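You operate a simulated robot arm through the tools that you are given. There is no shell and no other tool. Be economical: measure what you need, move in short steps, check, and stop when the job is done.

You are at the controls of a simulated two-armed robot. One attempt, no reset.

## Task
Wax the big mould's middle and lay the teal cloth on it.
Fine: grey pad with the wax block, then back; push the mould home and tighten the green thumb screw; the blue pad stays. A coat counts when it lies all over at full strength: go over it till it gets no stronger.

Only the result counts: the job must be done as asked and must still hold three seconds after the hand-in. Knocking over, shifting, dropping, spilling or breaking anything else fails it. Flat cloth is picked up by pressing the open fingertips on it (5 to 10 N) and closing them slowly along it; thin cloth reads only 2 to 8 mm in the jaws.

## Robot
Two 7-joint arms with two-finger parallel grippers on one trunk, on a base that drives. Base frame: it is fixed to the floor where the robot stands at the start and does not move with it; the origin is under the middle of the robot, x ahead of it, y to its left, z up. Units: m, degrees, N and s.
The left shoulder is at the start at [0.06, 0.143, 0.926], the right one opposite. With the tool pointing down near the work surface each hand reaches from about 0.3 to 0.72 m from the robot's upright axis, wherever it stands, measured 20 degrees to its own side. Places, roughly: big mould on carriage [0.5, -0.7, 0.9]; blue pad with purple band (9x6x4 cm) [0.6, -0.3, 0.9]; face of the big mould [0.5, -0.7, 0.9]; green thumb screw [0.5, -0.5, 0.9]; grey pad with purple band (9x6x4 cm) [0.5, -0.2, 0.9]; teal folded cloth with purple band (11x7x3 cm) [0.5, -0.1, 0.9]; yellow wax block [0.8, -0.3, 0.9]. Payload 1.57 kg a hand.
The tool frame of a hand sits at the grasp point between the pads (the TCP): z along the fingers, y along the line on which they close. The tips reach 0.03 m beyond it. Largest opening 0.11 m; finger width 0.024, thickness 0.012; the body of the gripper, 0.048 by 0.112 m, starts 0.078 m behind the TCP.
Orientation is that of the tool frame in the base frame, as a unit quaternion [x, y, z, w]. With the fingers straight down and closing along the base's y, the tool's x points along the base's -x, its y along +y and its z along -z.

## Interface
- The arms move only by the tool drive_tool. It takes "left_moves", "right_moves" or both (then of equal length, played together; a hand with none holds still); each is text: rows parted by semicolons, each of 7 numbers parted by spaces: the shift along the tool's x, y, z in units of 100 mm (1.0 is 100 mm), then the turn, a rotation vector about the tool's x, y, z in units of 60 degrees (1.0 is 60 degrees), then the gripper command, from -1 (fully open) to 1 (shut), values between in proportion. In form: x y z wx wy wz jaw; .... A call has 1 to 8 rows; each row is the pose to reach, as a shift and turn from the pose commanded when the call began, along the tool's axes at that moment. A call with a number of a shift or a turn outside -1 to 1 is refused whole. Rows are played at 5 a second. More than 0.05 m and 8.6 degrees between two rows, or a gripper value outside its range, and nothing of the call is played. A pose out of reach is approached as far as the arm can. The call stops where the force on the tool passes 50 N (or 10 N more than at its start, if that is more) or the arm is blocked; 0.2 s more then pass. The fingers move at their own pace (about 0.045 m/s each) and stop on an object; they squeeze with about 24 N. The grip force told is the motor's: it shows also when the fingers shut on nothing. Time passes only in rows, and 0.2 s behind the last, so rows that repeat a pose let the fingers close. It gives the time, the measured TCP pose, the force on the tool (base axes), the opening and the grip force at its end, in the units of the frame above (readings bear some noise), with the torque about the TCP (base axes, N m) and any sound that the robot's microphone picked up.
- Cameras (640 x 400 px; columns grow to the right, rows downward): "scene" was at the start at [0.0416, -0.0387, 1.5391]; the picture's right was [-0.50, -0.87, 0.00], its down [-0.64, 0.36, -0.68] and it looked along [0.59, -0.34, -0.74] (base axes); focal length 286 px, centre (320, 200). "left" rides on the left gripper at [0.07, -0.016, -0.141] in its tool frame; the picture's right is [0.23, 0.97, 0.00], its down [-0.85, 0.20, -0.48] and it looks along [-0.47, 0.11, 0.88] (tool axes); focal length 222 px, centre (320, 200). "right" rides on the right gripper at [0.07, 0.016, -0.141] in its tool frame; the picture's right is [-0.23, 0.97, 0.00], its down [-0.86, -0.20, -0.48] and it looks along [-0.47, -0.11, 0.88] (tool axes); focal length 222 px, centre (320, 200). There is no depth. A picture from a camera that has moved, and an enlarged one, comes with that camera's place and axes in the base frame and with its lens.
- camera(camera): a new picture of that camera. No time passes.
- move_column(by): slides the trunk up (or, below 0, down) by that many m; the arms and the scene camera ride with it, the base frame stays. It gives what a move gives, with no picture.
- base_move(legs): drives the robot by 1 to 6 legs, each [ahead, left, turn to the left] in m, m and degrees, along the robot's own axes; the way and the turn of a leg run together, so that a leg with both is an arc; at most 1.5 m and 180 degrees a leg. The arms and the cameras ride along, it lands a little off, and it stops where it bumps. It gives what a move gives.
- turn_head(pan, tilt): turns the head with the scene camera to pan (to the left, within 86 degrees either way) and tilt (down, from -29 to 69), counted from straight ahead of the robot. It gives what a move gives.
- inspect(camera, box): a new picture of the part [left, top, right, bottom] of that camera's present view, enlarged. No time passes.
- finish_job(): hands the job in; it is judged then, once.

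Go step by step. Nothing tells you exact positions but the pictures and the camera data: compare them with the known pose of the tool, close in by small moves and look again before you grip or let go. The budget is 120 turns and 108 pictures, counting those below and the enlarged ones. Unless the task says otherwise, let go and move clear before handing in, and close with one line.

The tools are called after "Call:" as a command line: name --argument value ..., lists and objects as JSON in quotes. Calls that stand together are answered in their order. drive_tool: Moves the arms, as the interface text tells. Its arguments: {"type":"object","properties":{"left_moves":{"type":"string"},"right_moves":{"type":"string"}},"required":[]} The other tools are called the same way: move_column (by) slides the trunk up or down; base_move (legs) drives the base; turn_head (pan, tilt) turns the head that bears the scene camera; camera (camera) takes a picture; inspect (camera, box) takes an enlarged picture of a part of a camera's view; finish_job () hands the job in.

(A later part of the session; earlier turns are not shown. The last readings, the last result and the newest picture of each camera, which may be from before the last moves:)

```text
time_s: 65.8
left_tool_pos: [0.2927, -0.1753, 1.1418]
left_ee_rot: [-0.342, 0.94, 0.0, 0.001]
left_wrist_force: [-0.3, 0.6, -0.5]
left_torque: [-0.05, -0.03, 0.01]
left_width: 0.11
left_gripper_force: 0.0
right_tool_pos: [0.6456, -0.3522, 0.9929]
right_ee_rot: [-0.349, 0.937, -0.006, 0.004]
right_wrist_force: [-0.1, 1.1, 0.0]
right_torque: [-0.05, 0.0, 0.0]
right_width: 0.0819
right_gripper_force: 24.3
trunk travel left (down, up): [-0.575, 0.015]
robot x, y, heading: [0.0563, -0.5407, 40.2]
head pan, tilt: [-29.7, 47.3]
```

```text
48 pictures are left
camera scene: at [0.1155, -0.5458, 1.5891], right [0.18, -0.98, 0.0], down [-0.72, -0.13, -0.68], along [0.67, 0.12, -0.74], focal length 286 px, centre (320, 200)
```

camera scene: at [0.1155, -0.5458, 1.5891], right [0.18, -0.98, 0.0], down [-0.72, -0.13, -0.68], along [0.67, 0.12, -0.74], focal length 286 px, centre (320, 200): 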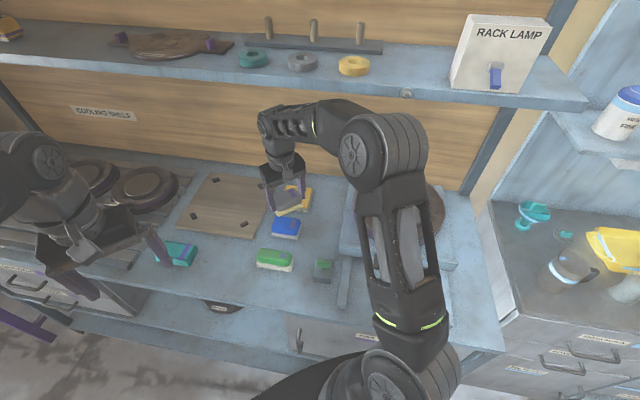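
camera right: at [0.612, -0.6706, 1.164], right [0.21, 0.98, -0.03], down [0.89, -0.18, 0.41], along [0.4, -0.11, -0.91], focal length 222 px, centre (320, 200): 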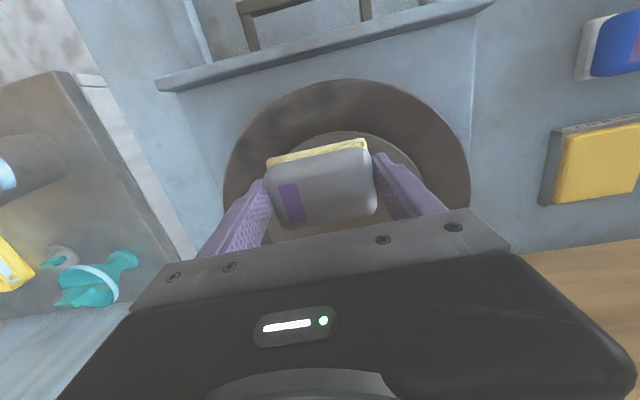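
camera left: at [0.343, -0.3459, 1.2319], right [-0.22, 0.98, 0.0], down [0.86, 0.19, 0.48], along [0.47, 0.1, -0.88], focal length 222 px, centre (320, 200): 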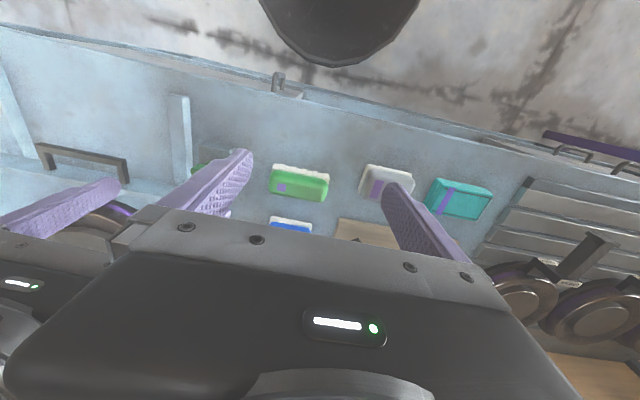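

No obstacles hit. I nudge the base so the shoulder faces the mould and swing the pad back over it, squaring it up.

Call:
base_move --legs '[[-0.023, -0.059, 0]]'

Call:
drive_tool --right_moves "0.13 -0.2 0 0 0 0.13 1; 0.26 -0.4 0 0 0 0.26 1; 0.4 -0.6 0 0 0 0.39 1; 0.54 -0.8 0 0 0 0.52 1; 0.68 -1 0 0 0 0.65 1; 0.68 -1 0 0 0 0.667 1"

Call:
turn_head --pan -65 --tilt 45

Call:
camera --camera "scene"

```text
time_s: 66.8
left_tool_pos: [0.3121, -0.2372, 1.1422]
left_ee_rot: [-0.343, 0.939, 0.0, 0.002]
left_wrist_force: [0.0, 0.3, 0.9]
left_torque: [0.03, 0.01, -0.01]
left_width: 0.11
left_gripper_force: 0.1
right_tool_pos: [0.6663, -0.4144, 0.9935]
right_ee_rot: [-0.349, 0.937, -0.006, 0.003]
right_wrist_force: [-0.4, -0.3, -0.3]
right_torque: [0.01, 0.05, 0.02]
right_width: 0.082
right_gripper_force: 23.7
trunk travel left (down, up): [-0.575, 0.015]
robot x, y, heading: [0.0762, -0.6036, 40.1]
head pan, tilt: [-29.7, 47.3]
```

```text
time_s: 68.2
left_tool_pos: [0.3134, -0.2351, 1.141]
left_ee_rot: [-0.342, 0.94, 0.0, 0.002]
left_wrist_force: [-0.3, 0.3, 0.2]
left_torque: [-0.01, -0.01, 0.01]
left_width: 0.1099
left_gripper_force: 0.0
right_tool_pos: [0.6818, -0.5341, 0.995]
right_ee_rot: [-0.006, 1.0, -0.006, 0.006]
right_wrist_force: [-0.3, 0.5, -0.9]
right_torque: [0.0, 0.03, 0.03]
right_width: 0.0821
right_gripper_force: 24.0
trunk travel left (down, up): [-0.575, 0.015]
robot x, y, heading: [0.0757, -0.6021, 40.1]
head pan, tilt: [-29.7, 47.3]
```

```text
time_s: 69.2
left_tool_pos: [0.3124, -0.2368, 1.1416]
left_ee_rot: [-0.343, 0.939, 0.001, 0.003]
left_wrist_force: [-1.0, 0.2, 0.0]
left_torque: [0.01, -0.02, -0.03]
left_width: 0.1099
left_gripper_force: 0.0
right_tool_pos: [0.6826, -0.5337, 0.9943]
right_ee_rot: [-0.007, 1.0, -0.005, 0.004]
right_wrist_force: [-0.7, -0.1, 0.6]
right_torque: [0.04, -0.01, 0.0]
right_width: 0.0818
right_gripper_force: 23.5
trunk travel left (down, up): [-0.575, 0.015]
robot x, y, heading: [0.0774, -0.604, 40.2]
head pan, tilt: [-65.0, 45.0]
```

```text
47 pictures are left
camera scene: at [0.1313, -0.6554, 1.5923], right [-0.42, -0.91, 0.0], down [-0.64, 0.3, -0.71], along [0.64, -0.3, -0.71], focal length 286 px, centre (320, 200)
```

scene: 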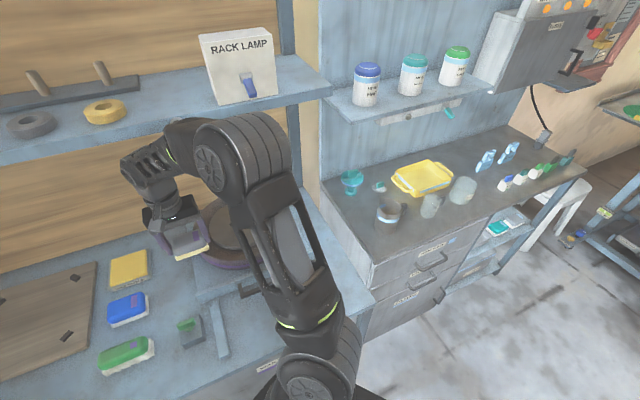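

Now I move over the mould's centre.

Call:
drive_tool --right_moves "-0.15 -0.4 0 0 0 0 1; -0.3 -0.8 0 0 0 0 1; -0.4 -1 0 0 0 0 1; -0.4 -1 0 0 0 0 1"

Call:
drive_tool --right_moves "-0.4 -0.3 0 0 0 0 1; -0.8 -0.3 0 0 0 0 1; -0.8 -0.3 0 0 0 0 1"

Call:
camera --camera "right"

Call:
camera --camera "scene"

```text
time_s: 70.2
left_tool_pos: [0.3061, -0.2316, 1.1403]
left_ee_rot: [-0.342, 0.94, -0.004, 0.003]
left_wrist_force: [0.9, 0.3, -0.9]
left_torque: [-0.09, -0.02, 0.04]
left_width: 0.11
left_gripper_force: 0.1
right_tool_pos: [0.7096, -0.6304, 0.9921]
right_ee_rot: [-0.009, 1.0, -0.011, -0.002]
right_wrist_force: [0.0, 0.0, -0.1]
right_torque: [0.04, 0.0, 0.0]
right_width: 0.0822
right_gripper_force: 23.8
trunk travel left (down, up): [-0.575, 0.015]
robot x, y, heading: [0.08, -0.6046, 40.1]
head pan, tilt: [-65.0, 45.0]
```

```text
time_s: 71.2
left_tool_pos: [0.2777, -0.2407, 1.1474]
left_ee_rot: [-0.334, 0.943, -0.004, 0.009]
left_wrist_force: [0.2, -0.2, 0.7]
left_torque: [-0.06, -0.02, 0.01]
left_width: 0.1101
left_gripper_force: 0.1
right_tool_pos: [0.7349, -0.6587, 0.9843]
right_ee_rot: [-0.023, 0.999, -0.012, -0.024]
right_wrist_force: [23.7, -28.3, 90.2]
right_torque: [1.61, -1.35, 0.24]
right_width: 0.0827
right_gripper_force: 23.9
trunk travel left (down, up): [-0.575, 0.015]
robot x, y, heading: [0.053, -0.6015, 39.2]
head pan, tilt: [-65.0, 45.0]
stopped in row 3 (right hand): the arm was blocked; the commanded pose is now the measured one
```

```text
46 pictures are left
camera right: at [0.6709, -0.6407, 1.1284], right [0.18, 0.98, -0.03], down [0.89, -0.15, 0.44], along [0.43, -0.11, -0.9], focal length 222 px, centre (320, 200)
```

right: 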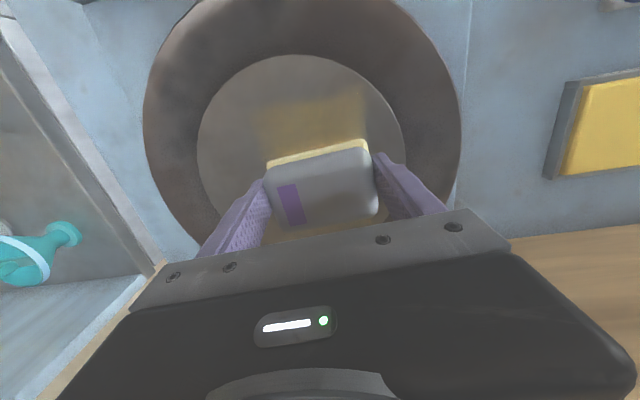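

```text
45 pictures are left
camera scene: at [0.0789, -0.6521, 1.595], right [-0.44, -0.9, 0.0], down [-0.62, 0.31, -0.72], along [0.65, -0.31, -0.69], focal length 286 px, centre (320, 200)
```

scene: 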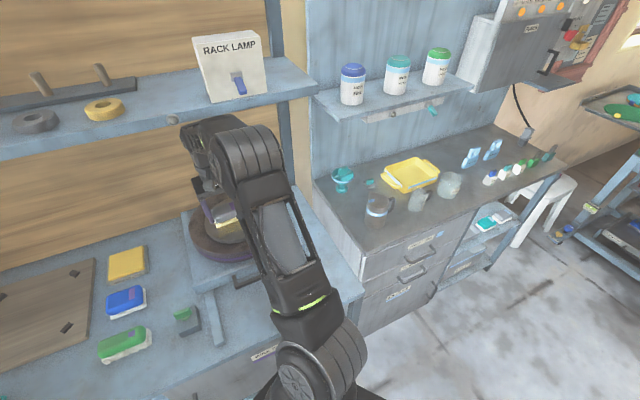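

The arm got blocked and pressed on the mould. I look at where the arm touches before backing off.

Call:
inspect --camera "scene" --box '[150, 80, 330, 270]'

```text
2.11 times, centred on (240, 175) of scene
camera zoom: at [0.0789, -0.6521, 1.595], right [-0.44, -0.9, 0.0], down [-0.62, 0.31, -0.72], along [0.65, -0.31, -0.69], focal length 603 px, centre (488, 253)
```

zoom: 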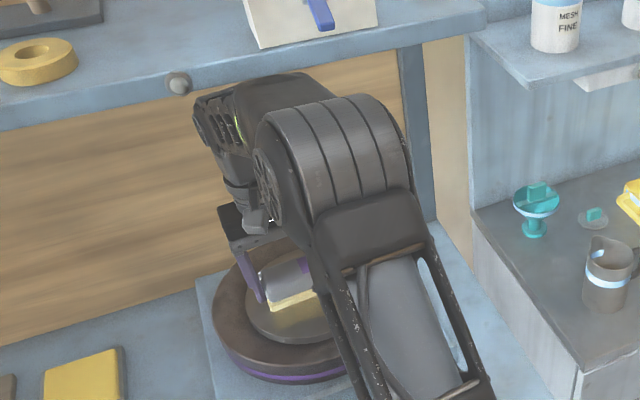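

I check the present force before backing out.

Call:
drive_tool --right_moves "0 0 0 0 0 0 1"

```text
time_s: 71.6
left_tool_pos: [0.278, -0.2404, 1.1457]
left_ee_rot: [-0.332, 0.943, -0.006, 0.01]
left_wrist_force: [0.3, 0.4, 0.2]
left_torque: [-0.01, 0.0, 0.0]
left_width: 0.11
left_gripper_force: 0.0
right_tool_pos: [0.7342, -0.6568, 0.984]
right_ee_rot: [-0.02, 0.999, -0.011, -0.027]
right_wrist_force: [14.0, -20.3, 74.8]
right_torque: [1.86, -1.32, -0.52]
right_width: 0.0824
right_gripper_force: 24.1
trunk travel left (down, up): [-0.575, 0.015]
robot x, y, heading: [0.0588, -0.6061, 39.1]
head pan, tilt: [-65.0, 45.0]
```

The base is pushing the wedged arm forward. I back the base off along -x a few centimetres.

Call:
base_move --legs '[[-0.031, 0.025, 0]]'

Call:
camera --camera "scene"

```text
time_s: 72.5
left_tool_pos: [0.2575, -0.2462, 1.1436]
left_ee_rot: [-0.332, 0.943, -0.001, 0.003]
left_wrist_force: [0.2, -0.4, -0.8]
left_torque: [-0.02, -0.01, 0.05]
left_width: 0.1103
left_gripper_force: 0.0
right_tool_pos: [0.7186, -0.6663, 0.9823]
right_ee_rot: [-0.013, 1.0, -0.004, -0.018]
right_wrist_force: [21.4, 8.3, 76.5]
right_torque: [2.41, -0.95, -0.26]
right_width: 0.0823
right_gripper_force: 24.0
trunk travel left (down, up): [-0.575, 0.015]
robot x, y, heading: [0.0164, -0.6067, 38.7]
head pan, tilt: [-65.0, 45.0]
```

```text
43 pictures are left
camera scene: at [0.0641, -0.6598, 1.5933], right [-0.44, -0.9, 0.0], down [-0.63, 0.31, -0.71], along [0.64, -0.31, -0.7], focal length 286 px, centre (320, 200)
```

scene: 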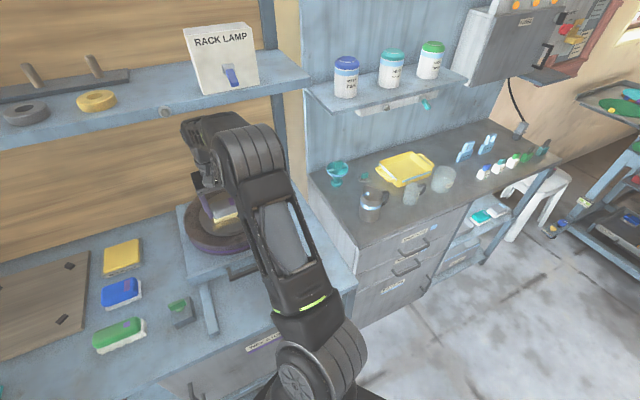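

Still pressing; now that the base is back, I raise the hand gently 1 cm.

Call:
drive_tool --right_moves "0 0 -0.04 0 0 0 1; 0 0 -0.08 0 0 0 1; 0 0 -0.12 0 0 0 1"

```text
time_s: 73.3
left_tool_pos: [0.263, -0.2477, 1.1425]
left_ee_rot: [-0.332, 0.943, 0.001, 0.002]
left_wrist_force: [-0.5, 0.5, 0.7]
left_torque: [-0.02, 0.0, 0.04]
left_width: 0.1099
left_gripper_force: 0.1
right_tool_pos: [0.7236, -0.6677, 0.9913]
right_ee_rot: [-0.012, 1.0, -0.004, -0.019]
right_wrist_force: [0.2, -0.5, -0.2]
right_torque: [0.06, -0.01, -0.03]
right_width: 0.0822
right_gripper_force: 24.1
trunk travel left (down, up): [-0.575, 0.015]
robot x, y, heading: [0.02, -0.6046, 38.5]
head pan, tilt: [-65.0, 45.0]
```

Force is gone at z 0.991; contact is near 0.985, and a yellow film is showing. I level the tool and lower to a light press.

Call:
drive_tool --right_moves "0 0 0 0.01 -0.036 0 1; 0 0 0 0.01 -0.036 0 1; 0 0 0.05 0.01 -0.036 0 1; 0 0 0.07 0.01 -0.036 0 1"

```text
time_s: 74.3
left_tool_pos: [0.2622, -0.2478, 1.142]
left_ee_rot: [-0.332, 0.943, 0.0, 0.001]
left_wrist_force: [0.2, -0.4, 0.9]
left_torque: [0.01, -0.02, -0.03]
left_width: 0.1099
left_gripper_force: 0.1
right_tool_pos: [0.7222, -0.6691, 0.9853]
right_ee_rot: [-0.013, 1.0, -0.008, -0.001]
right_wrist_force: [0.0, 1.1, 4.0]
right_torque: [0.15, 0.1, -0.02]
right_width: 0.0822
right_gripper_force: 23.3
trunk travel left (down, up): [-0.575, 0.015]
robot x, y, heading: [0.0204, -0.6076, 38.7]
head pan, tilt: [-65.0, 45.0]
```

Contact at 4 N. Now wiping strokes on the near and middle part.

Call:
drive_tool --right_moves "0.25 0 0.03 0 0 0 1; 0.55 0 0.03 0 0 0 1; 0.55 0.4 0.03 0 0 0 1; 0.55 0 0.03 0 0 0 1; 0.55 -0.4 0.03 0 0 0 1; 0.25 -0.5 0.03 0 0 0 1; 0.25 0 0.03 0 0 0 1; 0.25 0.5 0.03 0 0 0 1"

Call:
drive_tool --right_moves "-0.3 0 0 0 0 0 1; -0.3 -0.5 0 0 0 0 1; -0.3 -1 0 0 0 0 1; -0.5 -0.8 0 0 0 0 1; -0.5 -0.4 0 0 0 0 1; -0.5 0 0 0 0 0 1; -0.3 0 0 0 0 0 1; -0.3 -0.5 0 0 0 0 1"

Call:
camera --camera "right"

```text
time_s: 76.1
left_tool_pos: [0.2597, -0.2499, 1.1427]
left_ee_rot: [-0.331, 0.943, 0.001, 0.002]
left_wrist_force: [-0.5, 0.1, -0.1]
left_torque: [-0.03, -0.02, 0.02]
left_width: 0.1102
left_gripper_force: 0.0
right_tool_pos: [0.696, -0.6207, 0.9844]
right_ee_rot: [-0.012, 1.0, -0.009, 0.001]
right_wrist_force: [2.1, -16.2, 27.0]
right_torque: [0.43, 0.5, 0.29]
right_width: 0.0818
right_gripper_force: 23.9
trunk travel left (down, up): [-0.575, 0.015]
robot x, y, heading: [0.0128, -0.6129, 38.3]
head pan, tilt: [-65.0, 45.0]
```

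```text
time_s: 77.9
left_tool_pos: [0.2584, -0.2465, 1.1426]
left_ee_rot: [-0.333, 0.943, 0.0, 0.002]
left_wrist_force: [0.5, -0.4, 0.1]
left_torque: [0.02, -0.01, 0.0]
left_width: 0.1101
left_gripper_force: 0.1
right_tool_pos: [0.7248, -0.6604, 0.9837]
right_ee_rot: [-0.016, 1.0, -0.004, -0.001]
right_wrist_force: [-3.1, 19.3, 24.6]
right_torque: [1.42, 0.13, -0.04]
right_width: 0.0821
right_gripper_force: 24.3
trunk travel left (down, up): [-0.575, 0.015]
robot x, y, heading: [0.0183, -0.6039, 39.0]
head pan, tilt: [-65.0, 45.0]
```

```text
42 pictures are left
camera right: at [0.655, -0.6454, 1.1251], right [0.19, 0.98, -0.01], down [0.86, -0.17, 0.48], along [0.47, -0.1, -0.88], focal length 222 px, centre (320, 200)
```

right: 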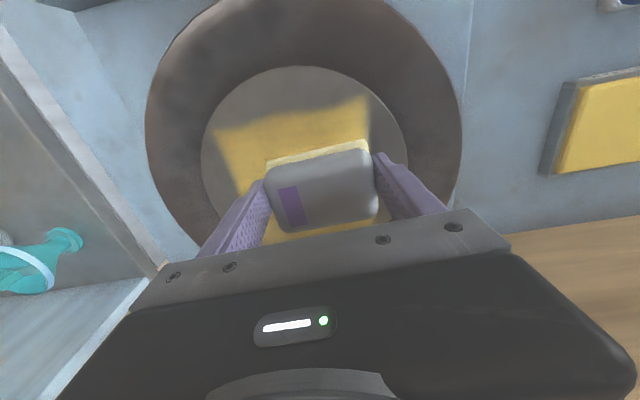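

The film is building up. I lift slightly and look with the scene camera to see coverage.

Call:
drive_tool --right_moves "0 0 -0.05 0 0 0 1; 0.4 -0.2 -0.1 0 0 0 1; 0.8 -0.2 -0.1 0 0 0 1; 0.8 -0.2 -0.1 0 0 0 1"

Call:
inspect --camera "scene" --box '[150, 120, 310, 270]'

Call:
camera --camera "right"

```text
time_s: 78.9
left_tool_pos: [0.263, -0.2479, 1.1408]
left_ee_rot: [-0.332, 0.943, 0.001, 0.001]
left_wrist_force: [0.5, 0.2, -0.9]
left_torque: [-0.02, 0.0, 0.0]
left_width: 0.1102
left_gripper_force: 0.0
right_tool_pos: [0.6481, -0.6913, 0.9922]
right_ee_rot: [-0.011, 1.0, -0.008, -0.003]
right_wrist_force: [-0.2, 0.3, -1.1]
right_torque: [0.0, 0.01, 0.01]
right_width: 0.0823
right_gripper_force: 24.1
trunk travel left (down, up): [-0.575, 0.015]
robot x, y, heading: [0.0163, -0.6061, 38.7]
head pan, tilt: [-65.0, 45.0]
```

```text
2.67 times, centred on (230, 195) of scene
camera zoom: at [0.0704, -0.6617, 1.5923], right [-0.44, -0.9, 0.0], down [-0.63, 0.31, -0.71], along [0.63, -0.31, -0.71], focal length 764 px, centre (560, 213)
```

zoom: 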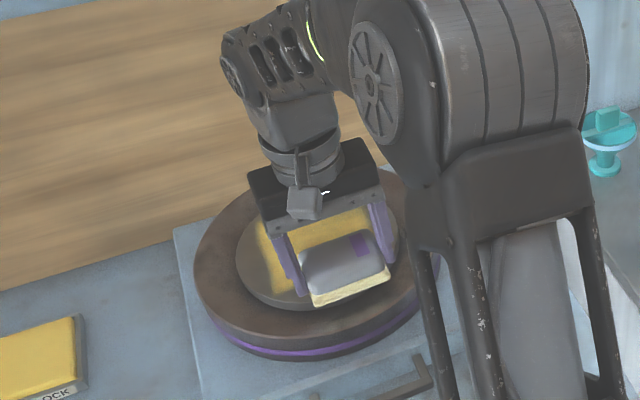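

```text
40 pictures are left
camera right: at [0.5785, -0.6743, 1.1346], right [0.2, 0.98, -0.02], down [0.86, -0.17, 0.48], along [0.47, -0.11, -0.88], focal length 222 px, centre (320, 200)
```

right: 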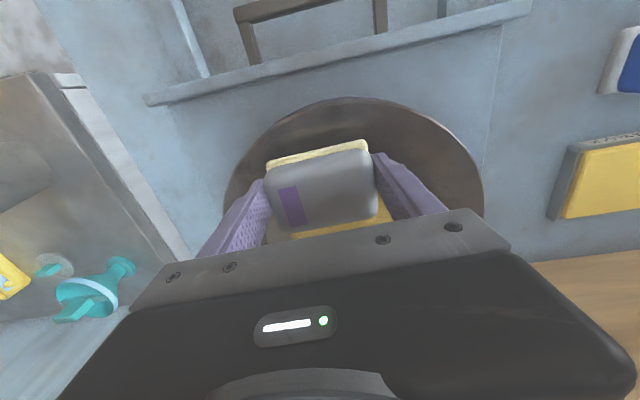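

The foam's effective print is a bit inset, so I overtravel. Now strokes over the near part.

Call:
drive_tool --right_moves "0.05 0 0.085 0 0 0 1; 0.05 -0.45 0.09 0 0 0 1; 0.05 0 0.09 0 0 0 1; 0.05 0.45 0.09 0 0 0 1; 0.05 0.85 0.09 0 0 0 1; -0.15 1 0.09 0 0 0 1; -0.15 0.5 0.09 0 0 0 1; -0.15 0 0.09 0 0 0 1"

Call:
drive_tool --right_moves "0 -0.45 0 0 0 0 1; -0.2 -0.75 0 0 0 0 1; -0.2 -0.3 0 0 0 0 1; -0.2 0.2 0 0 0 0 1; -0.2 0.65 0 0 0 0 1; -0.25 1 0 0 0 0 1; -0.45 1 0 0 0 0 1; -0.45 0.5 0 0 0 0 1"

Call:
drive_tool --right_moves "0 -0.45 0 0 0 0 1; 0 -0.9 0 0 0 0 1; -0.1 -1 0 0 0 0 1; -0.25 -1 0 0 0 0 1; -0.25 -0.55 0 0 0 0 1; -0.25 -0.1 0 0 0 0 1; -0.25 0.35 0 0 0 0 1; 0 0.4 -0.1 0 0 0 1"

Call:
camera --camera "right"

```text
time_s: 80.7
left_tool_pos: [0.2608, -0.248, 1.1416]
left_ee_rot: [-0.332, 0.943, 0.001, 0.002]
left_wrist_force: [0.1, 0.3, 0.3]
left_torque: [-0.01, 0.0, 0.02]
left_width: 0.1101
left_gripper_force: 0.0
right_tool_pos: [0.6635, -0.6885, 0.9842]
right_ee_rot: [-0.013, 1.0, -0.009, -0.001]
right_wrist_force: [-0.1, 4.2, 10.8]
right_torque: [0.7, -0.01, -0.01]
right_width: 0.082
right_gripper_force: 24.1
trunk travel left (down, up): [-0.575, 0.015]
robot x, y, heading: [0.0184, -0.6113, 39.0]
head pan, tilt: [-65.0, 45.0]
```

```text
time_s: 82.5
left_tool_pos: [0.2614, -0.2494, 1.1428]
left_ee_rot: [-0.332, 0.943, 0.002, 0.001]
left_wrist_force: [-0.3, 0.0, 0.2]
left_torque: [0.04, 0.0, 0.0]
left_width: 0.11
left_gripper_force: 0.1
right_tool_pos: [0.7062, -0.6391, 0.9849]
right_ee_rot: [-0.013, 1.0, -0.008, 0.0]
right_wrist_force: [0.6, 0.4, 2.9]
right_torque: [0.2, -0.08, -0.03]
right_width: 0.0821
right_gripper_force: 23.7
trunk travel left (down, up): [-0.575, 0.015]
robot x, y, heading: [0.013, -0.6092, 38.8]
head pan, tilt: [-65.0, 45.0]
```

```text
time_s: 84.3
left_tool_pos: [0.2601, -0.2483, 1.1408]
left_ee_rot: [-0.332, 0.943, 0.001, 0.003]
left_wrist_force: [-1.0, 0.3, -0.1]
left_torque: [0.04, -0.03, 0.0]
left_width: 0.11
left_gripper_force: 0.0
right_tool_pos: [0.7042, -0.5974, 0.9933]
right_ee_rot: [-0.014, 1.0, -0.008, -0.001]
right_wrist_force: [-0.4, 0.0, 0.0]
right_torque: [0.04, -0.01, -0.02]
right_width: 0.082
right_gripper_force: 23.8
trunk travel left (down, up): [-0.575, 0.015]
robot x, y, heading: [0.0163, -0.6087, 38.8]
head pan, tilt: [-65.0, 45.0]
```

```text
39 pictures are left
camera right: at [0.6349, -0.5803, 1.1351], right [0.2, 0.98, -0.02], down [0.86, -0.17, 0.48], along [0.47, -0.11, -0.88], focal length 222 px, centre (320, 200)
```

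right: 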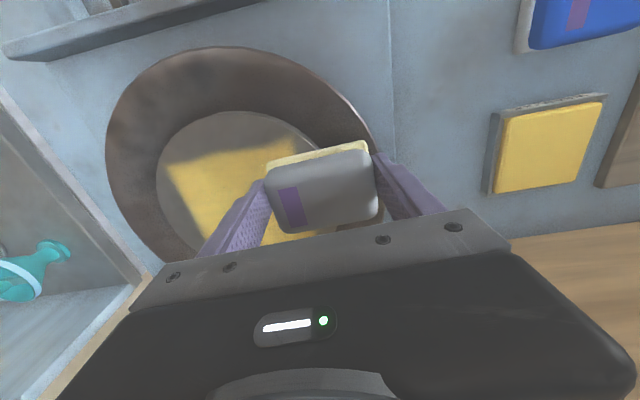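

The film fills only a square inscribed in the middle disc (about ±0.064), evidently the target patch. For its far side I move the base forward 3 cm and stroke there.

Call:
drive_tool --right_moves "-0.15 -0.4 0 0 0 0 1; -0.26 -0.75 0 0 0 0 1; -0.26 -0.75 0 0 0 0 1"

Call:
base_move --legs '[[0.024, -0.019, 0]]'

```text
time_s: 85.1
left_tool_pos: [0.2599, -0.2475, 1.1418]
left_ee_rot: [-0.332, 0.943, 0.0, 0.002]
left_wrist_force: [0.2, 0.5, -0.2]
left_torque: [-0.01, 0.03, 0.0]
left_width: 0.11
left_gripper_force: 0.1
right_tool_pos: [0.7336, -0.6732, 0.9923]
right_ee_rot: [-0.013, 1.0, -0.008, -0.001]
right_wrist_force: [-0.6, 0.1, -1.7]
right_torque: [-0.04, 0.03, -0.01]
right_width: 0.0822
right_gripper_force: 24.5
trunk travel left (down, up): [-0.575, 0.015]
robot x, y, heading: [0.0174, -0.6085, 38.7]
head pan, tilt: [-65.0, 45.0]
```

```text
time_s: 85.9
left_tool_pos: [0.275, -0.2506, 1.1453]
left_ee_rot: [-0.331, 0.944, -0.001, 0.01]
left_wrist_force: [-0.2, 0.1, 0.4]
left_torque: [-0.04, 0.01, 0.01]
left_width: 0.11
left_gripper_force: 0.0
right_tool_pos: [0.7369, -0.6744, 0.9881]
right_ee_rot: [-0.015, 1.0, -0.012, -0.012]
right_wrist_force: [-0.4, 0.8, 0.6]
right_torque: [-0.01, 0.01, 0.02]
right_width: 0.082
right_gripper_force: 23.6
trunk travel left (down, up): [-0.575, 0.015]
robot x, y, heading: [0.0468, -0.608, 39.0]
head pan, tilt: [-65.0, 45.0]
```

The forearm touched the shelf edge, so I return the base, extend the arm almost fully (lower elbow), and only then move forward a bit.

Call:
base_move --legs '[[-0.024, 0.019, 0]]'

Call:
drive_tool --right_moves "-0.1 0.03 -0.03 0 0 0 1; -0.2 0.03 -0.03 0 0 0 1; -0.2 0.03 -0.03 0 0 0 1"

```text
time_s: 86.8
left_tool_pos: [0.2551, -0.2481, 1.1439]
left_ee_rot: [-0.331, 0.944, 0.0, 0.004]
left_wrist_force: [0.1, 1.1, 0.0]
left_torque: [-0.03, -0.01, 0.01]
left_width: 0.11
left_gripper_force: 0.1
right_tool_pos: [0.7186, -0.6724, 0.9844]
right_ee_rot: [-0.015, 1.0, -0.011, -0.016]
right_wrist_force: [-10.5, -2.8, 38.6]
right_torque: [1.59, -0.92, 0.36]
right_width: 0.0821
right_gripper_force: 24.1
trunk travel left (down, up): [-0.575, 0.015]
robot x, y, heading: [0.0151, -0.607, 38.8]
head pan, tilt: [-65.0, 45.0]
```

```text
time_s: 87.6
left_tool_pos: [0.2575, -0.2484, 1.1427]
left_ee_rot: [-0.331, 0.944, 0.0, 0.003]
left_wrist_force: [0.2, 1.1, 0.1]
left_torque: [-0.03, -0.02, 0.02]
left_width: 0.1099
left_gripper_force: 0.0
right_tool_pos: [0.7394, -0.6681, 0.9841]
right_ee_rot: [-0.016, 1.0, -0.012, -0.018]
right_wrist_force: [-9.7, -0.6, 15.9]
right_torque: [0.68, -0.18, 0.39]
right_width: 0.082
right_gripper_force: 24.2
trunk travel left (down, up): [-0.575, 0.015]
robot x, y, heading: [0.0127, -0.6087, 38.9]
head pan, tilt: [-65.0, 45.0]
```

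I lift, level, and extend.

Call:
drive_tool --right_moves "0 0 -0.09 0 -0.034 0 1; 0 0 -0.09 0 -0.034 0 1; -0.1 0 -0.09 0 -0.034 0 1; -0.2 0 -0.09 0 -0.034 0 1; -0.2 0 -0.09 0 -0.034 0 1"

Call:
base_move --legs '[[0.016, -0.013, 0]]'

```text
time_s: 88.8
left_tool_pos: [0.2601, -0.2483, 1.1413]
left_ee_rot: [-0.331, 0.944, 0.001, 0.001]
left_wrist_force: [-0.2, 0.7, -1.3]
left_torque: [0.0, -0.01, -0.01]
left_width: 0.1099
left_gripper_force: 0.0
right_tool_pos: [0.7604, -0.6669, 0.991]
right_ee_rot: [-0.016, 1.0, -0.01, 0.0]
right_wrist_force: [0.2, -1.0, 0.2]
right_torque: [0.05, -0.02, 0.01]
right_width: 0.0819
right_gripper_force: 24.0
trunk travel left (down, up): [-0.575, 0.015]
robot x, y, heading: [0.0164, -0.6048, 38.9]
head pan, tilt: [-65.0, 45.0]
```

```text
time_s: 89.6
left_tool_pos: [0.2728, -0.2494, 1.1423]
left_ee_rot: [-0.332, 0.943, 0.0, 0.005]
left_wrist_force: [0.5, -0.5, -0.1]
left_torque: [-0.04, -0.01, 0.03]
left_width: 0.11
left_gripper_force: 0.1
right_tool_pos: [0.7715, -0.6696, 0.9853]
right_ee_rot: [-0.017, 1.0, -0.013, -0.008]
right_wrist_force: [0.0, 0.2, -1.5]
right_torque: [-0.02, 0.02, 0.03]
right_width: 0.0822
right_gripper_force: 24.0
trunk travel left (down, up): [-0.575, 0.015]
robot x, y, heading: [0.0372, -0.6086, 38.9]
head pan, tilt: [-65.0, 45.0]
```

Hand at x 0.77 now. I stroke the far part in y.

Call:
drive_tool --right_moves "-0.05 0 0.02 0 -0.015 0 1; -0.05 0.4 0.02 0 -0.015 0 1; -0.05 0.6 0.03 0 -0.015 0 1; -0.05 0.2 0.03 0 -0.015 0 1; -0.05 -0.2 0.03 0 -0.015 0 1; -0.05 -0.6 0.03 0 -0.015 0 1; -0.05 -0.2 0.03 0 -0.015 0 1; -0.05 0 0.03 0 -0.015 0 1"

```text
time_s: 90.2
left_tool_pos: [0.2796, -0.2519, 1.143]
left_ee_rot: [-0.328, 0.945, 0.001, 0.002]
left_wrist_force: [-0.9, 0.1, 0.4]
left_torque: [0.0, 0.01, -0.02]
left_width: 0.1097
left_gripper_force: 0.1
right_tool_pos: [0.7821, -0.6387, 0.9852]
right_ee_rot: [-0.012, 1.0, -0.016, 0.002]
right_wrist_force: [-5.1, -3.3, 17.9]
right_torque: [0.53, 0.6, 0.29]
right_width: 0.0819
right_gripper_force: 24.2
trunk travel left (down, up): [-0.575, 0.015]
robot x, y, heading: [0.0343, -0.6112, 38.5]
head pan, tilt: [-65.0, 45.0]
stopped in row 3 (right hand): the force on the tool passed its limit at 63 N (the readings are from after the stop); the commanded pose is now the measured one
```

I ease the pressure slightly and continue.

Call:
drive_tool --right_moves "0 0 -0.02 0 0 0 1; 0 0.2 -0.02 0 0 0 1; 0 0.4 -0.02 0 0 0 1; 0 0 -0.01 0 0 0 1; 0 -0.4 -0.01 0 0 0 1; 0 -0.8 -0.01 0 0 0 1; 0 -1 -0.01 0 0 0 1; 0 -0.6 -0.01 0 0 0 1"

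Call:
drive_tool --right_moves "0 0.4 0 0 0 0 1; 0 0.8 0 0 0 0 1; 0.1 0.6 0 0 0 0 1; 0.1 0.2 0 0 0 0 1; 0.1 -0.2 0 0 0 0 1; 0.1 -0.5 0 0 0 0 1; 0.1 0 0 0 0 0 1"

Call:
camera --camera "scene"

Call:
camera --camera "right"

```text
time_s: 91.4
left_tool_pos: [0.2778, -0.2484, 1.1423]
left_ee_rot: [-0.331, 0.944, 0.001, 0.002]
left_wrist_force: [0.2, -1.2, -0.3]
left_torque: [0.04, 0.01, -0.03]
left_width: 0.11
left_gripper_force: 0.1
right_tool_pos: [0.7837, -0.642, 0.9842]
right_ee_rot: [-0.026, 1.0, -0.002, 0.004]
right_wrist_force: [3.1, 3.5, 15.9]
right_torque: [-0.05, 0.22, -0.11]
right_width: 0.0823
right_gripper_force: 23.6
trunk travel left (down, up): [-0.575, 0.015]
robot x, y, heading: [0.0375, -0.6057, 38.9]
head pan, tilt: [-65.0, 45.0]
stopped in row 5 (right hand): the force on the tool passed its limit at 64 N (the readings are from after the stop); the commanded pose is now the measured one
```

```text
time_s: 92.2
left_tool_pos: [0.2792, -0.2483, 1.1415]
left_ee_rot: [-0.332, 0.943, 0.001, 0.002]
left_wrist_force: [-0.1, 0.6, 0.3]
left_torque: [0.03, 0.01, 0.01]
left_width: 0.1098
left_gripper_force: 0.0
right_tool_pos: [0.7749, -0.5722, 0.9834]
right_ee_rot: [-0.026, 1.0, -0.003, 0.006]
right_wrist_force: [0.8, -4.7, 48.9]
right_torque: [0.42, 0.49, -0.12]
right_width: 0.0822
right_gripper_force: 23.6
trunk travel left (down, up): [-0.575, 0.015]
robot x, y, heading: [0.0371, -0.6075, 39.0]
head pan, tilt: [-65.0, 45.0]
stopped in row 3 (right hand): the force on the tool passed its limit at 148 N (the readings are from after the stop); the commanded pose is now the measured one
```

```text
38 pictures are left
camera scene: at [0.089, -0.6608, 1.592], right [-0.44, -0.9, 0.0], down [-0.64, 0.31, -0.71], along [0.64, -0.31, -0.71], focal length 286 px, centre (320, 200)
```

scene: 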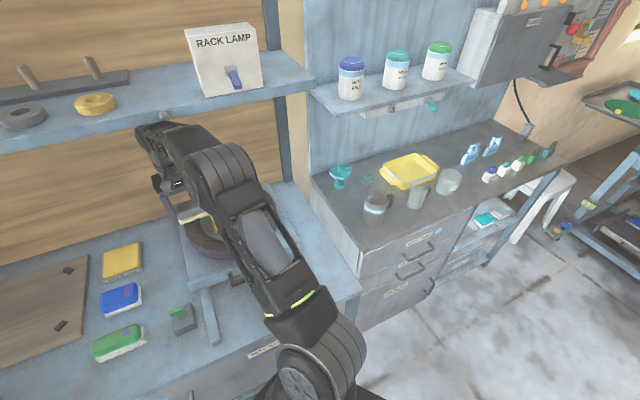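

```text
37 pictures are left
camera right: at [0.7024, -0.5594, 1.124], right [0.18, 0.98, 0.0], down [0.86, -0.15, 0.49], along [0.48, -0.09, -0.87], focal length 222 px, centre (320, 200)
```

right: 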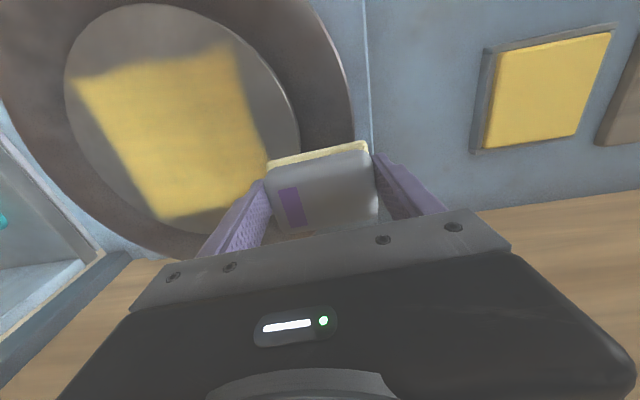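

The yellow square is nearly complete. I lift the hand and inspect the film.

Call:
drive_tool --right_moves "0 0.05 -0.08 0 0 0 1; 0 0.1 -0.1 0 0 0 1"

Call:
inspect --camera "right" --box '[40, 0, 340, 240]'

```text
time_s: 92.8
left_tool_pos: [0.2812, -0.2529, 1.1411]
left_ee_rot: [-0.331, 0.944, 0.003, 0.002]
left_wrist_force: [-0.1, -0.5, -1.5]
left_torque: [-0.01, -0.03, -0.01]
left_width: 0.1099
left_gripper_force: 0.1
right_tool_pos: [0.7719, -0.5718, 0.9839]
right_ee_rot: [-0.023, 1.0, -0.004, -0.002]
right_wrist_force: [-0.5, 0.3, -0.3]
right_torque: [-0.01, 0.0, 0.0]
right_width: 0.0818
right_gripper_force: 23.6
trunk travel left (down, up): [-0.575, 0.015]
robot x, y, heading: [0.0338, -0.61, 39.3]
head pan, tilt: [-65.0, 45.0]
```

```text
1.67 times, centred on (190, 120) of right
camera zoom: at [0.7017, -0.5573, 1.1269], right [0.18, 0.98, -0.01], down [0.87, -0.16, 0.48], along [0.47, -0.09, -0.88], focal length 370 px, centre (537, 333)
```

zoom: 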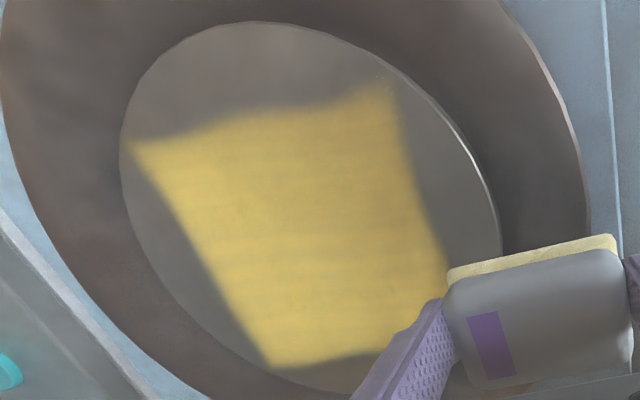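

The film covers the whole square. I back the base off the shelf a little and do another full pass to make sure it's saturated.

Call:
base_move --legs '[[-0.014, 0.011, 0]]'

Call:
drive_tool --right_moves "0 0 -0.08 0.03 0 0 1; 0 -0.2 -0.08 0.03 0 0 1; 0 -0.2 -0.08 0.03 0 0 1"

```text
time_s: 93.6
left_tool_pos: [0.2609, -0.2484, 1.1421]
left_ee_rot: [-0.332, 0.943, 0.001, 0.001]
left_wrist_force: [-0.1, 0.2, 0.1]
left_torque: [0.02, -0.03, 0.0]
left_width: 0.11
left_gripper_force: 0.0
right_tool_pos: [0.7569, -0.5652, 0.9965]
right_ee_rot: [-0.026, 1.0, -0.001, 0.008]
right_wrist_force: [0.8, -0.3, 0.1]
right_torque: [-0.01, -0.01, 0.01]
right_width: 0.0819
right_gripper_force: 24.3
trunk travel left (down, up): [-0.575, 0.015]
robot x, y, heading: [0.0196, -0.6099, 39.0]
head pan, tilt: [-65.0, 45.0]
```

```text
time_s: 94.4
left_tool_pos: [0.2606, -0.2418, 1.1385]
left_ee_rot: [-0.334, 0.943, -0.001, 0.0]
left_wrist_force: [0.3, 0.2, 0.8]
left_torque: [-0.02, -0.03, -0.01]
left_width: 0.1102
left_gripper_force: 0.0
right_tool_pos: [0.7542, -0.5748, 0.9978]
right_ee_rot: [-0.031, 0.999, -0.021, 0.002]
right_wrist_force: [-0.2, 0.4, -0.7]
right_torque: [0.01, -0.03, 0.01]
right_width: 0.0819
right_gripper_force: 24.3
trunk travel left (down, up): [-0.575, 0.015]
robot x, y, heading: [0.0176, -0.6091, 39.2]
head pan, tilt: [-65.0, 45.0]
```

I level the hand again and lower to just above contact.

Call:
drive_tool --right_moves "0 0 0.05 -0.034 0 0.05 1; 0 -0.3 0.08 -0.034 0 0.05 1; 0 -0.3 0.08 -0.034 0 0.05 1"

```text
time_s: 95.2
left_tool_pos: [0.2628, -0.2497, 1.1412]
left_ee_rot: [-0.331, 0.944, 0.0, 0.001]
left_wrist_force: [0.1, 1.4, 0.3]
left_torque: [0.0, 0.03, 0.01]
left_width: 0.1099
left_gripper_force: 0.1
right_tool_pos: [0.7572, -0.62, 0.9935]
right_ee_rot: [0.005, 1.0, -0.002, 0.004]
right_wrist_force: [-0.5, -0.1, -0.2]
right_torque: [0.03, 0.02, -0.03]
right_width: 0.0822
right_gripper_force: 24.0
trunk travel left (down, up): [-0.575, 0.015]
robot x, y, heading: [0.0215, -0.6119, 38.8]
head pan, tilt: [-65.0, 45.0]
```

Now a full zigzag pass from far to near with a light press.

Call:
drive_tool --right_moves "-0.1 0.1 0.1 0 0 0 1; -0.1 -0.3 0.1 0 0 0 1; -0.1 -0.7 0.1 0 0 0 1; -0.1 -1 0.1 0 0 0 1; 0.1 -1 0.1 0 0 0 1; 0.1 -0.6 0.1 0 0 0 1; 0.1 -0.2 0.1 0 0 0 1; 0.1 0.1 0.1 0 0 0 1"

Call:
drive_tool --right_moves "0.2 0 0 0 0 0 1; 0.2 -0.45 0 0 0 0 1; 0.2 -0.9 0 0 0 0 1; 0.2 -1 0 0 0 0 1; 0.4 -1 0 0 0 0 1; 0.4 -0.6 0 0 0 0 1; 0.4 -0.2 0 0 0 0 1; 0.4 0.1 0 0 0 0 1"

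Call:
drive_tool --right_moves "0.2 0 0 0 0 0 1; 0.2 -0.45 0 0 0 0 1; 0.2 -0.9 0 0 0 0 1; 0.2 -1 0 0 0 0 1; 0.45 -1 0 0 0 0 1; 0.45 -0.6 0 0 0 0 1; 0.45 -0.2 0 0 0 0 1; 0.45 0 0 0 0 0 1"

```text
time_s: 97.0
left_tool_pos: [0.2613, -0.2487, 1.1421]
left_ee_rot: [-0.331, 0.944, 0.0, 0.0]
left_wrist_force: [0.4, -0.6, 0.2]
left_torque: [-0.03, -0.01, 0.04]
left_width: 0.1099
left_gripper_force: 0.1
right_tool_pos: [0.7482, -0.6026, 0.9868]
right_ee_rot: [0.001, 1.0, -0.001, 0.008]
right_wrist_force: [0.2, -0.5, -0.4]
right_torque: [-0.01, 0.01, 0.02]
right_width: 0.082
right_gripper_force: 23.8
trunk travel left (down, up): [-0.575, 0.015]
robot x, y, heading: [0.0188, -0.6093, 39.2]
head pan, tilt: [-65.0, 45.0]
```

```text
time_s: 98.8
left_tool_pos: [0.262, -0.2477, 1.1416]
left_ee_rot: [-0.331, 0.944, 0.0, 0.001]
left_wrist_force: [-0.2, 0.2, -0.1]
left_torque: [0.0, -0.01, -0.02]
left_width: 0.1099
left_gripper_force: 0.0
right_tool_pos: [0.7091, -0.5938, 0.9854]
right_ee_rot: [0.0, 1.0, 0.0, 0.008]
right_wrist_force: [0.0, 0.2, -0.1]
right_torque: [-0.01, 0.01, -0.01]
right_width: 0.0819
right_gripper_force: 24.0
trunk travel left (down, up): [-0.575, 0.015]
robot x, y, heading: [0.0175, -0.6133, 38.9]
head pan, tilt: [-65.0, 45.0]
```

```text
time_s: 100.6
left_tool_pos: [0.2611, -0.2495, 1.1418]
left_ee_rot: [-0.331, 0.944, 0.001, 0.002]
left_wrist_force: [-0.3, 0.0, 0.4]
left_torque: [0.02, -0.02, -0.02]
left_width: 0.1098
left_gripper_force: 0.0
right_tool_pos: [0.6647, -0.5931, 0.9845]
right_ee_rot: [0.001, 1.0, -0.001, 0.008]
right_wrist_force: [-0.3, -0.1, -0.2]
right_torque: [0.0, 0.03, -0.01]
right_width: 0.0821
right_gripper_force: 24.2
trunk travel left (down, up): [-0.575, 0.015]
robot x, y, heading: [0.0196, -0.6067, 39.2]
head pan, tilt: [-65.0, 45.0]
```

There was little force at the row ends, so I repeat the pass slightly lower, near to far.

Call:
drive_tool --right_moves "0 -0.2 0.03 0 0.015 0 1; 0 -0.5 0.035 0 0.015 0 1; 0 -0.9 0.035 0 0.015 0 1"

Call:
drive_tool --right_moves "0 -0.35 0 0 0 0 1; 0 -0.55 0 0 0 0 1; -0.2 -0.55 0 0 0 0 1; -0.2 -0.1 0 0 0 0 1; -0.2 0.35 0 0 0 0 1; -0.2 0.75 0 0 0 0 1; -0.4 0.75 0 0 0 0 1; -0.4 0.35 0 0 0 0 1"

Call:
drive_tool --right_moves "0 -0.4 0 0 0 0 1; 0 -0.8 0 0 0 0 1; -0.2 -0.85 0 0 0 0 1; -0.2 -0.4 0 0 0 0 1; -0.2 0 0 0 0 0 1; -0.2 0.3 0 0 0 0 1; -0.4 0.3 0 0 0 0 1; -0.4 -0.1 0 0 0 0 1"

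```text
time_s: 101.4
left_tool_pos: [0.2605, -0.2484, 1.1433]
left_ee_rot: [-0.332, 0.943, -0.001, 0.004]
left_wrist_force: [1.1, 0.1, -0.2]
left_torque: [0.04, 0.0, 0.0]
left_width: 0.1098
left_gripper_force: 0.0
right_tool_pos: [0.6638, -0.6843, 0.9834]
right_ee_rot: [-0.001, 1.0, 0.0, 0.0]
right_wrist_force: [-0.4, 5.6, 12.3]
right_torque: [-0.2, -0.16, 0.06]
right_width: 0.0821
right_gripper_force: 23.6
trunk travel left (down, up): [-0.575, 0.015]
robot x, y, heading: [0.0199, -0.6093, 38.7]
head pan, tilt: [-65.0, 45.0]
```

```text
time_s: 103.2
left_tool_pos: [0.2581, -0.2477, 1.1416]
left_ee_rot: [-0.333, 0.943, 0.0, 0.003]
left_wrist_force: [0.2, -1.0, 0.4]
left_torque: [0.04, -0.01, -0.03]
left_width: 0.11
left_gripper_force: 0.1
right_tool_pos: [0.7055, -0.6438, 0.9839]
right_ee_rot: [-0.002, 1.0, 0.004, 0.003]
right_wrist_force: [2.6, 16.6, 21.7]
right_torque: [-0.13, 0.18, -0.12]
right_width: 0.0823
right_gripper_force: 23.5
trunk travel left (down, up): [-0.575, 0.015]
robot x, y, heading: [0.0208, -0.6094, 39.1]
head pan, tilt: [-65.0, 45.0]
```

```text
time_s: 105.0
left_tool_pos: [0.2578, -0.2466, 1.1413]
left_ee_rot: [-0.332, 0.943, 0.0, 0.003]
left_wrist_force: [-0.5, -1.3, 0.1]
left_torque: [0.01, -0.01, 0.04]
left_width: 0.1102
left_gripper_force: 0.0
right_tool_pos: [0.7436, -0.651, 0.9851]
right_ee_rot: [-0.005, 1.0, 0.005, 0.004]
right_wrist_force: [1.4, 18.1, 25.8]
right_torque: [-0.31, 0.37, -0.26]
right_width: 0.082
right_gripper_force: 24.1
trunk travel left (down, up): [-0.575, 0.015]
robot x, y, heading: [0.018, -0.6113, 39.2]
head pan, tilt: [-65.0, 45.0]
```

Good pressure now. I finish the far rows and then move aside to look.

Call:
drive_tool --right_moves "0 -0.4 0.01 0 0 0 1; 0 -0.75 0.01 0 0 0 1; -0.2 -0.75 0.01 0 0 0 1; -0.2 -0.3 0.01 0 0 0 1; -0.2 0.1 0.01 0 0 0 1; -0.2 0.4 0 0 0 0 1; -0.05 0.4 0 0 0 0 1; 0 0.4 -0.1 0 0 0 1"

Call:
drive_tool --right_moves "0 0.3 0 0 0 0 1; 0 0.7 0 0 0 0 1; 0 0.9 0 0 0 0 1"

Call:
inspect --camera "right" --box '[0, 0, 320, 240]'

```text
time_s: 106.8
left_tool_pos: [0.2617, -0.249, 1.1419]
left_ee_rot: [-0.332, 0.943, 0.001, 0.002]
left_wrist_force: [0.1, -0.3, -0.3]
left_torque: [-0.02, -0.02, 0.01]
left_width: 0.1099
left_gripper_force: 0.0
right_tool_pos: [0.7417, -0.6184, 0.9909]
right_ee_rot: [0.0, 1.0, 0.002, -0.003]
right_wrist_force: [1.4, -0.7, 0.0]
right_torque: [0.01, 0.02, -0.01]
right_width: 0.0821
right_gripper_force: 24.4
trunk travel left (down, up): [-0.575, 0.015]
robot x, y, heading: [0.0171, -0.6051, 39.1]
head pan, tilt: [-65.0, 45.0]
```

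```text
time_s: 107.6
left_tool_pos: [0.2609, -0.2492, 1.1415]
left_ee_rot: [-0.332, 0.943, 0.0, 0.001]
left_wrist_force: [-0.2, 1.4, -0.3]
left_torque: [-0.04, 0.01, -0.01]
left_width: 0.1103
left_gripper_force: 0.1
right_tool_pos: [0.7439, -0.5323, 0.9918]
right_ee_rot: [0.0, 1.0, 0.001, 0.0]
right_wrist_force: [-0.8, -0.1, -0.3]
right_torque: [-0.01, 0.01, -0.02]
right_width: 0.0824
right_gripper_force: 24.0
trunk travel left (down, up): [-0.575, 0.015]
robot x, y, heading: [0.0165, -0.6066, 38.9]
head pan, tilt: [-65.0, 45.0]
```

```text
1.67 times, centred on (160, 120) of right
camera zoom: at [0.6741, -0.5143, 1.1336], right [0.23, 0.97, 0.0], down [0.86, -0.2, 0.48], along [0.47, -0.11, -0.88], focal length 370 px, centre (587, 333)
```

zoom: 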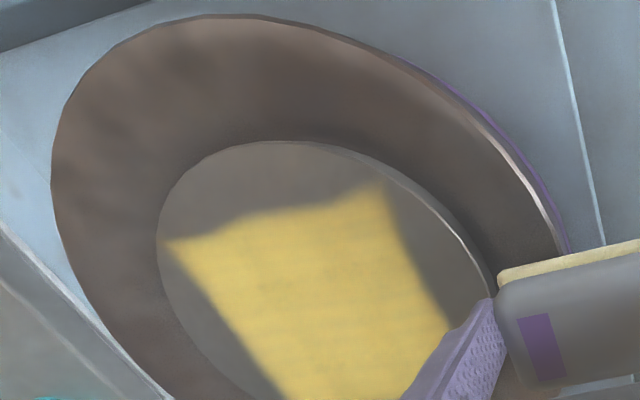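

The square is uniformly yellow and no stronger than before: the coat is complete. I retract, drive left, turn back to heading 0 and head for the pad's home place.

Call:
drive_tool --right_moves "0.4 0.1 0 0 0 0 1; 0.8 0.2 0 0 0 0 1; 1 0.4 -0.1 0 0 0 1; 1 0.6 -0.3 0 0 0 1; 1 0.6 -0.3 0 0 0 1"

Call:
base_move --legs '[[0.23, 0.33, 0], [0, 0, -39]]'

Call:
turn_head --pan -20 --tilt 47

Call:
camera --camera "scene"

```text
time_s: 108.8
left_tool_pos: [0.2616, -0.25, 1.1431]
left_ee_rot: [-0.331, 0.944, -0.001, 0.002]
left_wrist_force: [0.3, -0.8, -0.4]
left_torque: [-0.01, 0.02, -0.01]
left_width: 0.1101
left_gripper_force: 0.0
right_tool_pos: [0.6451, -0.4697, 1.0212]
right_ee_rot: [-0.001, 1.0, 0.0, 0.0]
right_wrist_force: [0.0, -0.5, -1.0]
right_torque: [0.01, -0.01, -0.02]
right_width: 0.0823
right_gripper_force: 24.0
trunk travel left (down, up): [-0.575, 0.015]
robot x, y, heading: [0.0185, -0.6103, 38.8]
head pan, tilt: [-65.0, 45.0]
```

```text
time_s: 113.1
left_tool_pos: [0.4076, -0.0825, 1.1416]
left_ee_rot: [-0.002, 1.0, 0.0, 0.001]
left_wrist_force: [-0.4, -0.7, 0.2]
left_torque: [0.0, 0.0, -0.01]
left_width: 0.1102
left_gripper_force: 0.0
right_tool_pos: [0.5685, -0.4957, 1.0203]
right_ee_rot: [0.33, 0.944, 0.001, 0.0]
right_wrist_force: [0.5, -0.8, -0.4]
right_torque: [0.03, -0.04, -0.02]
right_width: 0.0821
right_gripper_force: 23.8
trunk travel left (down, up): [-0.575, 0.015]
robot x, y, heading: [-0.0074, -0.2119, 0.2]
head pan, tilt: [-65.0, 45.0]
```

```text
time_s: 114.2
left_tool_pos: [0.406, -0.0821, 1.1414]
left_ee_rot: [-0.001, 1.0, 0.0, 0.002]
left_wrist_force: [0.7, 0.5, 0.7]
left_torque: [-0.01, 0.0, 0.0]
left_width: 0.11
left_gripper_force: 0.0
right_tool_pos: [0.5696, -0.4935, 1.0187]
right_ee_rot: [0.33, 0.944, 0.001, 0.001]
right_wrist_force: [0.9, 0.2, -0.5]
right_torque: [0.02, 0.0, 0.03]
right_width: 0.0818
right_gripper_force: 23.8
trunk travel left (down, up): [-0.575, 0.015]
robot x, y, heading: [-0.0081, -0.2094, 0.6]
head pan, tilt: [-20.0, 47.0]
```

```text
34 pictures are left
camera scene: at [0.04, -0.2371, 1.5895], right [-0.34, -0.94, 0.0], down [-0.69, 0.25, -0.68], along [0.64, -0.23, -0.73], focal length 286 px, centre (320, 200)
```

scene: 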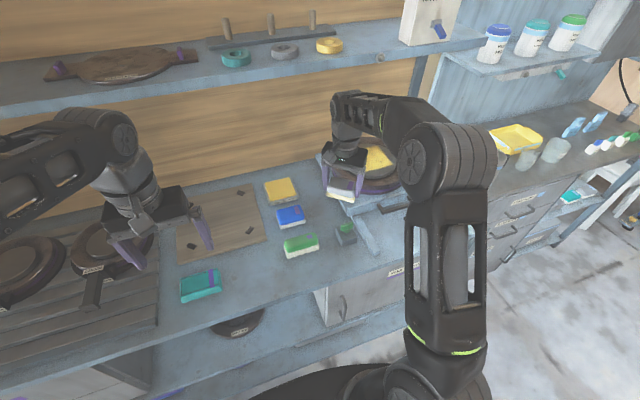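

Everything is in place. I square up the pad, drive left and bring it above its old spot.

Call:
drive_tool --right_moves "0.15 -0.12 0 0 0 -0.13 1; 0.3 -0.24 0 0 0 -0.26 1; 0.45 -0.36 0 0 0 -0.39 1; 0.6 -0.48 0 0 0 -0.52 1; 0.766 -0.61 0 0 0 -0.64 1; 0.766 -0.61 0 0 0 -0.643 1"

Call:
base_move --legs '[[0.02, 0.22, -0.5]]'

```text
time_s: 115.6
left_tool_pos: [0.4075, -0.0821, 1.1411]
left_ee_rot: [-0.001, 1.0, 0.0, 0.002]
left_wrist_force: [0.1, 0.0, -0.4]
left_torque: [-0.01, 0.02, -0.04]
left_width: 0.1101
left_gripper_force: 0.1
right_tool_pos: [0.4713, -0.495, 1.0204]
right_ee_rot: [0.0, 1.0, 0.0, 0.0]
right_wrist_force: [1.1, -0.3, -0.8]
right_torque: [-0.02, 0.0, -0.04]
right_width: 0.0821
right_gripper_force: 23.7
trunk travel left (down, up): [-0.575, 0.015]
robot x, y, heading: [-0.0055, -0.2108, 0.5]
head pan, tilt: [-20.0, 47.0]
```

```text
time_s: 117.3
left_tool_pos: [0.4263, 0.1339, 1.1418]
left_ee_rot: [0.002, 1.0, -0.001, 0.001]
left_wrist_force: [-0.2, -0.1, 0.2]
left_torque: [0.01, -0.01, 0.02]
left_width: 0.1099
left_gripper_force: 0.0
right_tool_pos: [0.4881, -0.2789, 1.0204]
right_ee_rot: [0.004, 1.0, 0.0, -0.001]
right_wrist_force: [-0.4, 0.3, -0.1]
right_torque: [-0.01, 0.04, 0.02]
right_width: 0.0819
right_gripper_force: 24.3
trunk travel left (down, up): [-0.575, 0.015]
robot x, y, heading: [0.0095, 0.0057, -0.1]
head pan, tilt: [-20.0, 47.0]
```

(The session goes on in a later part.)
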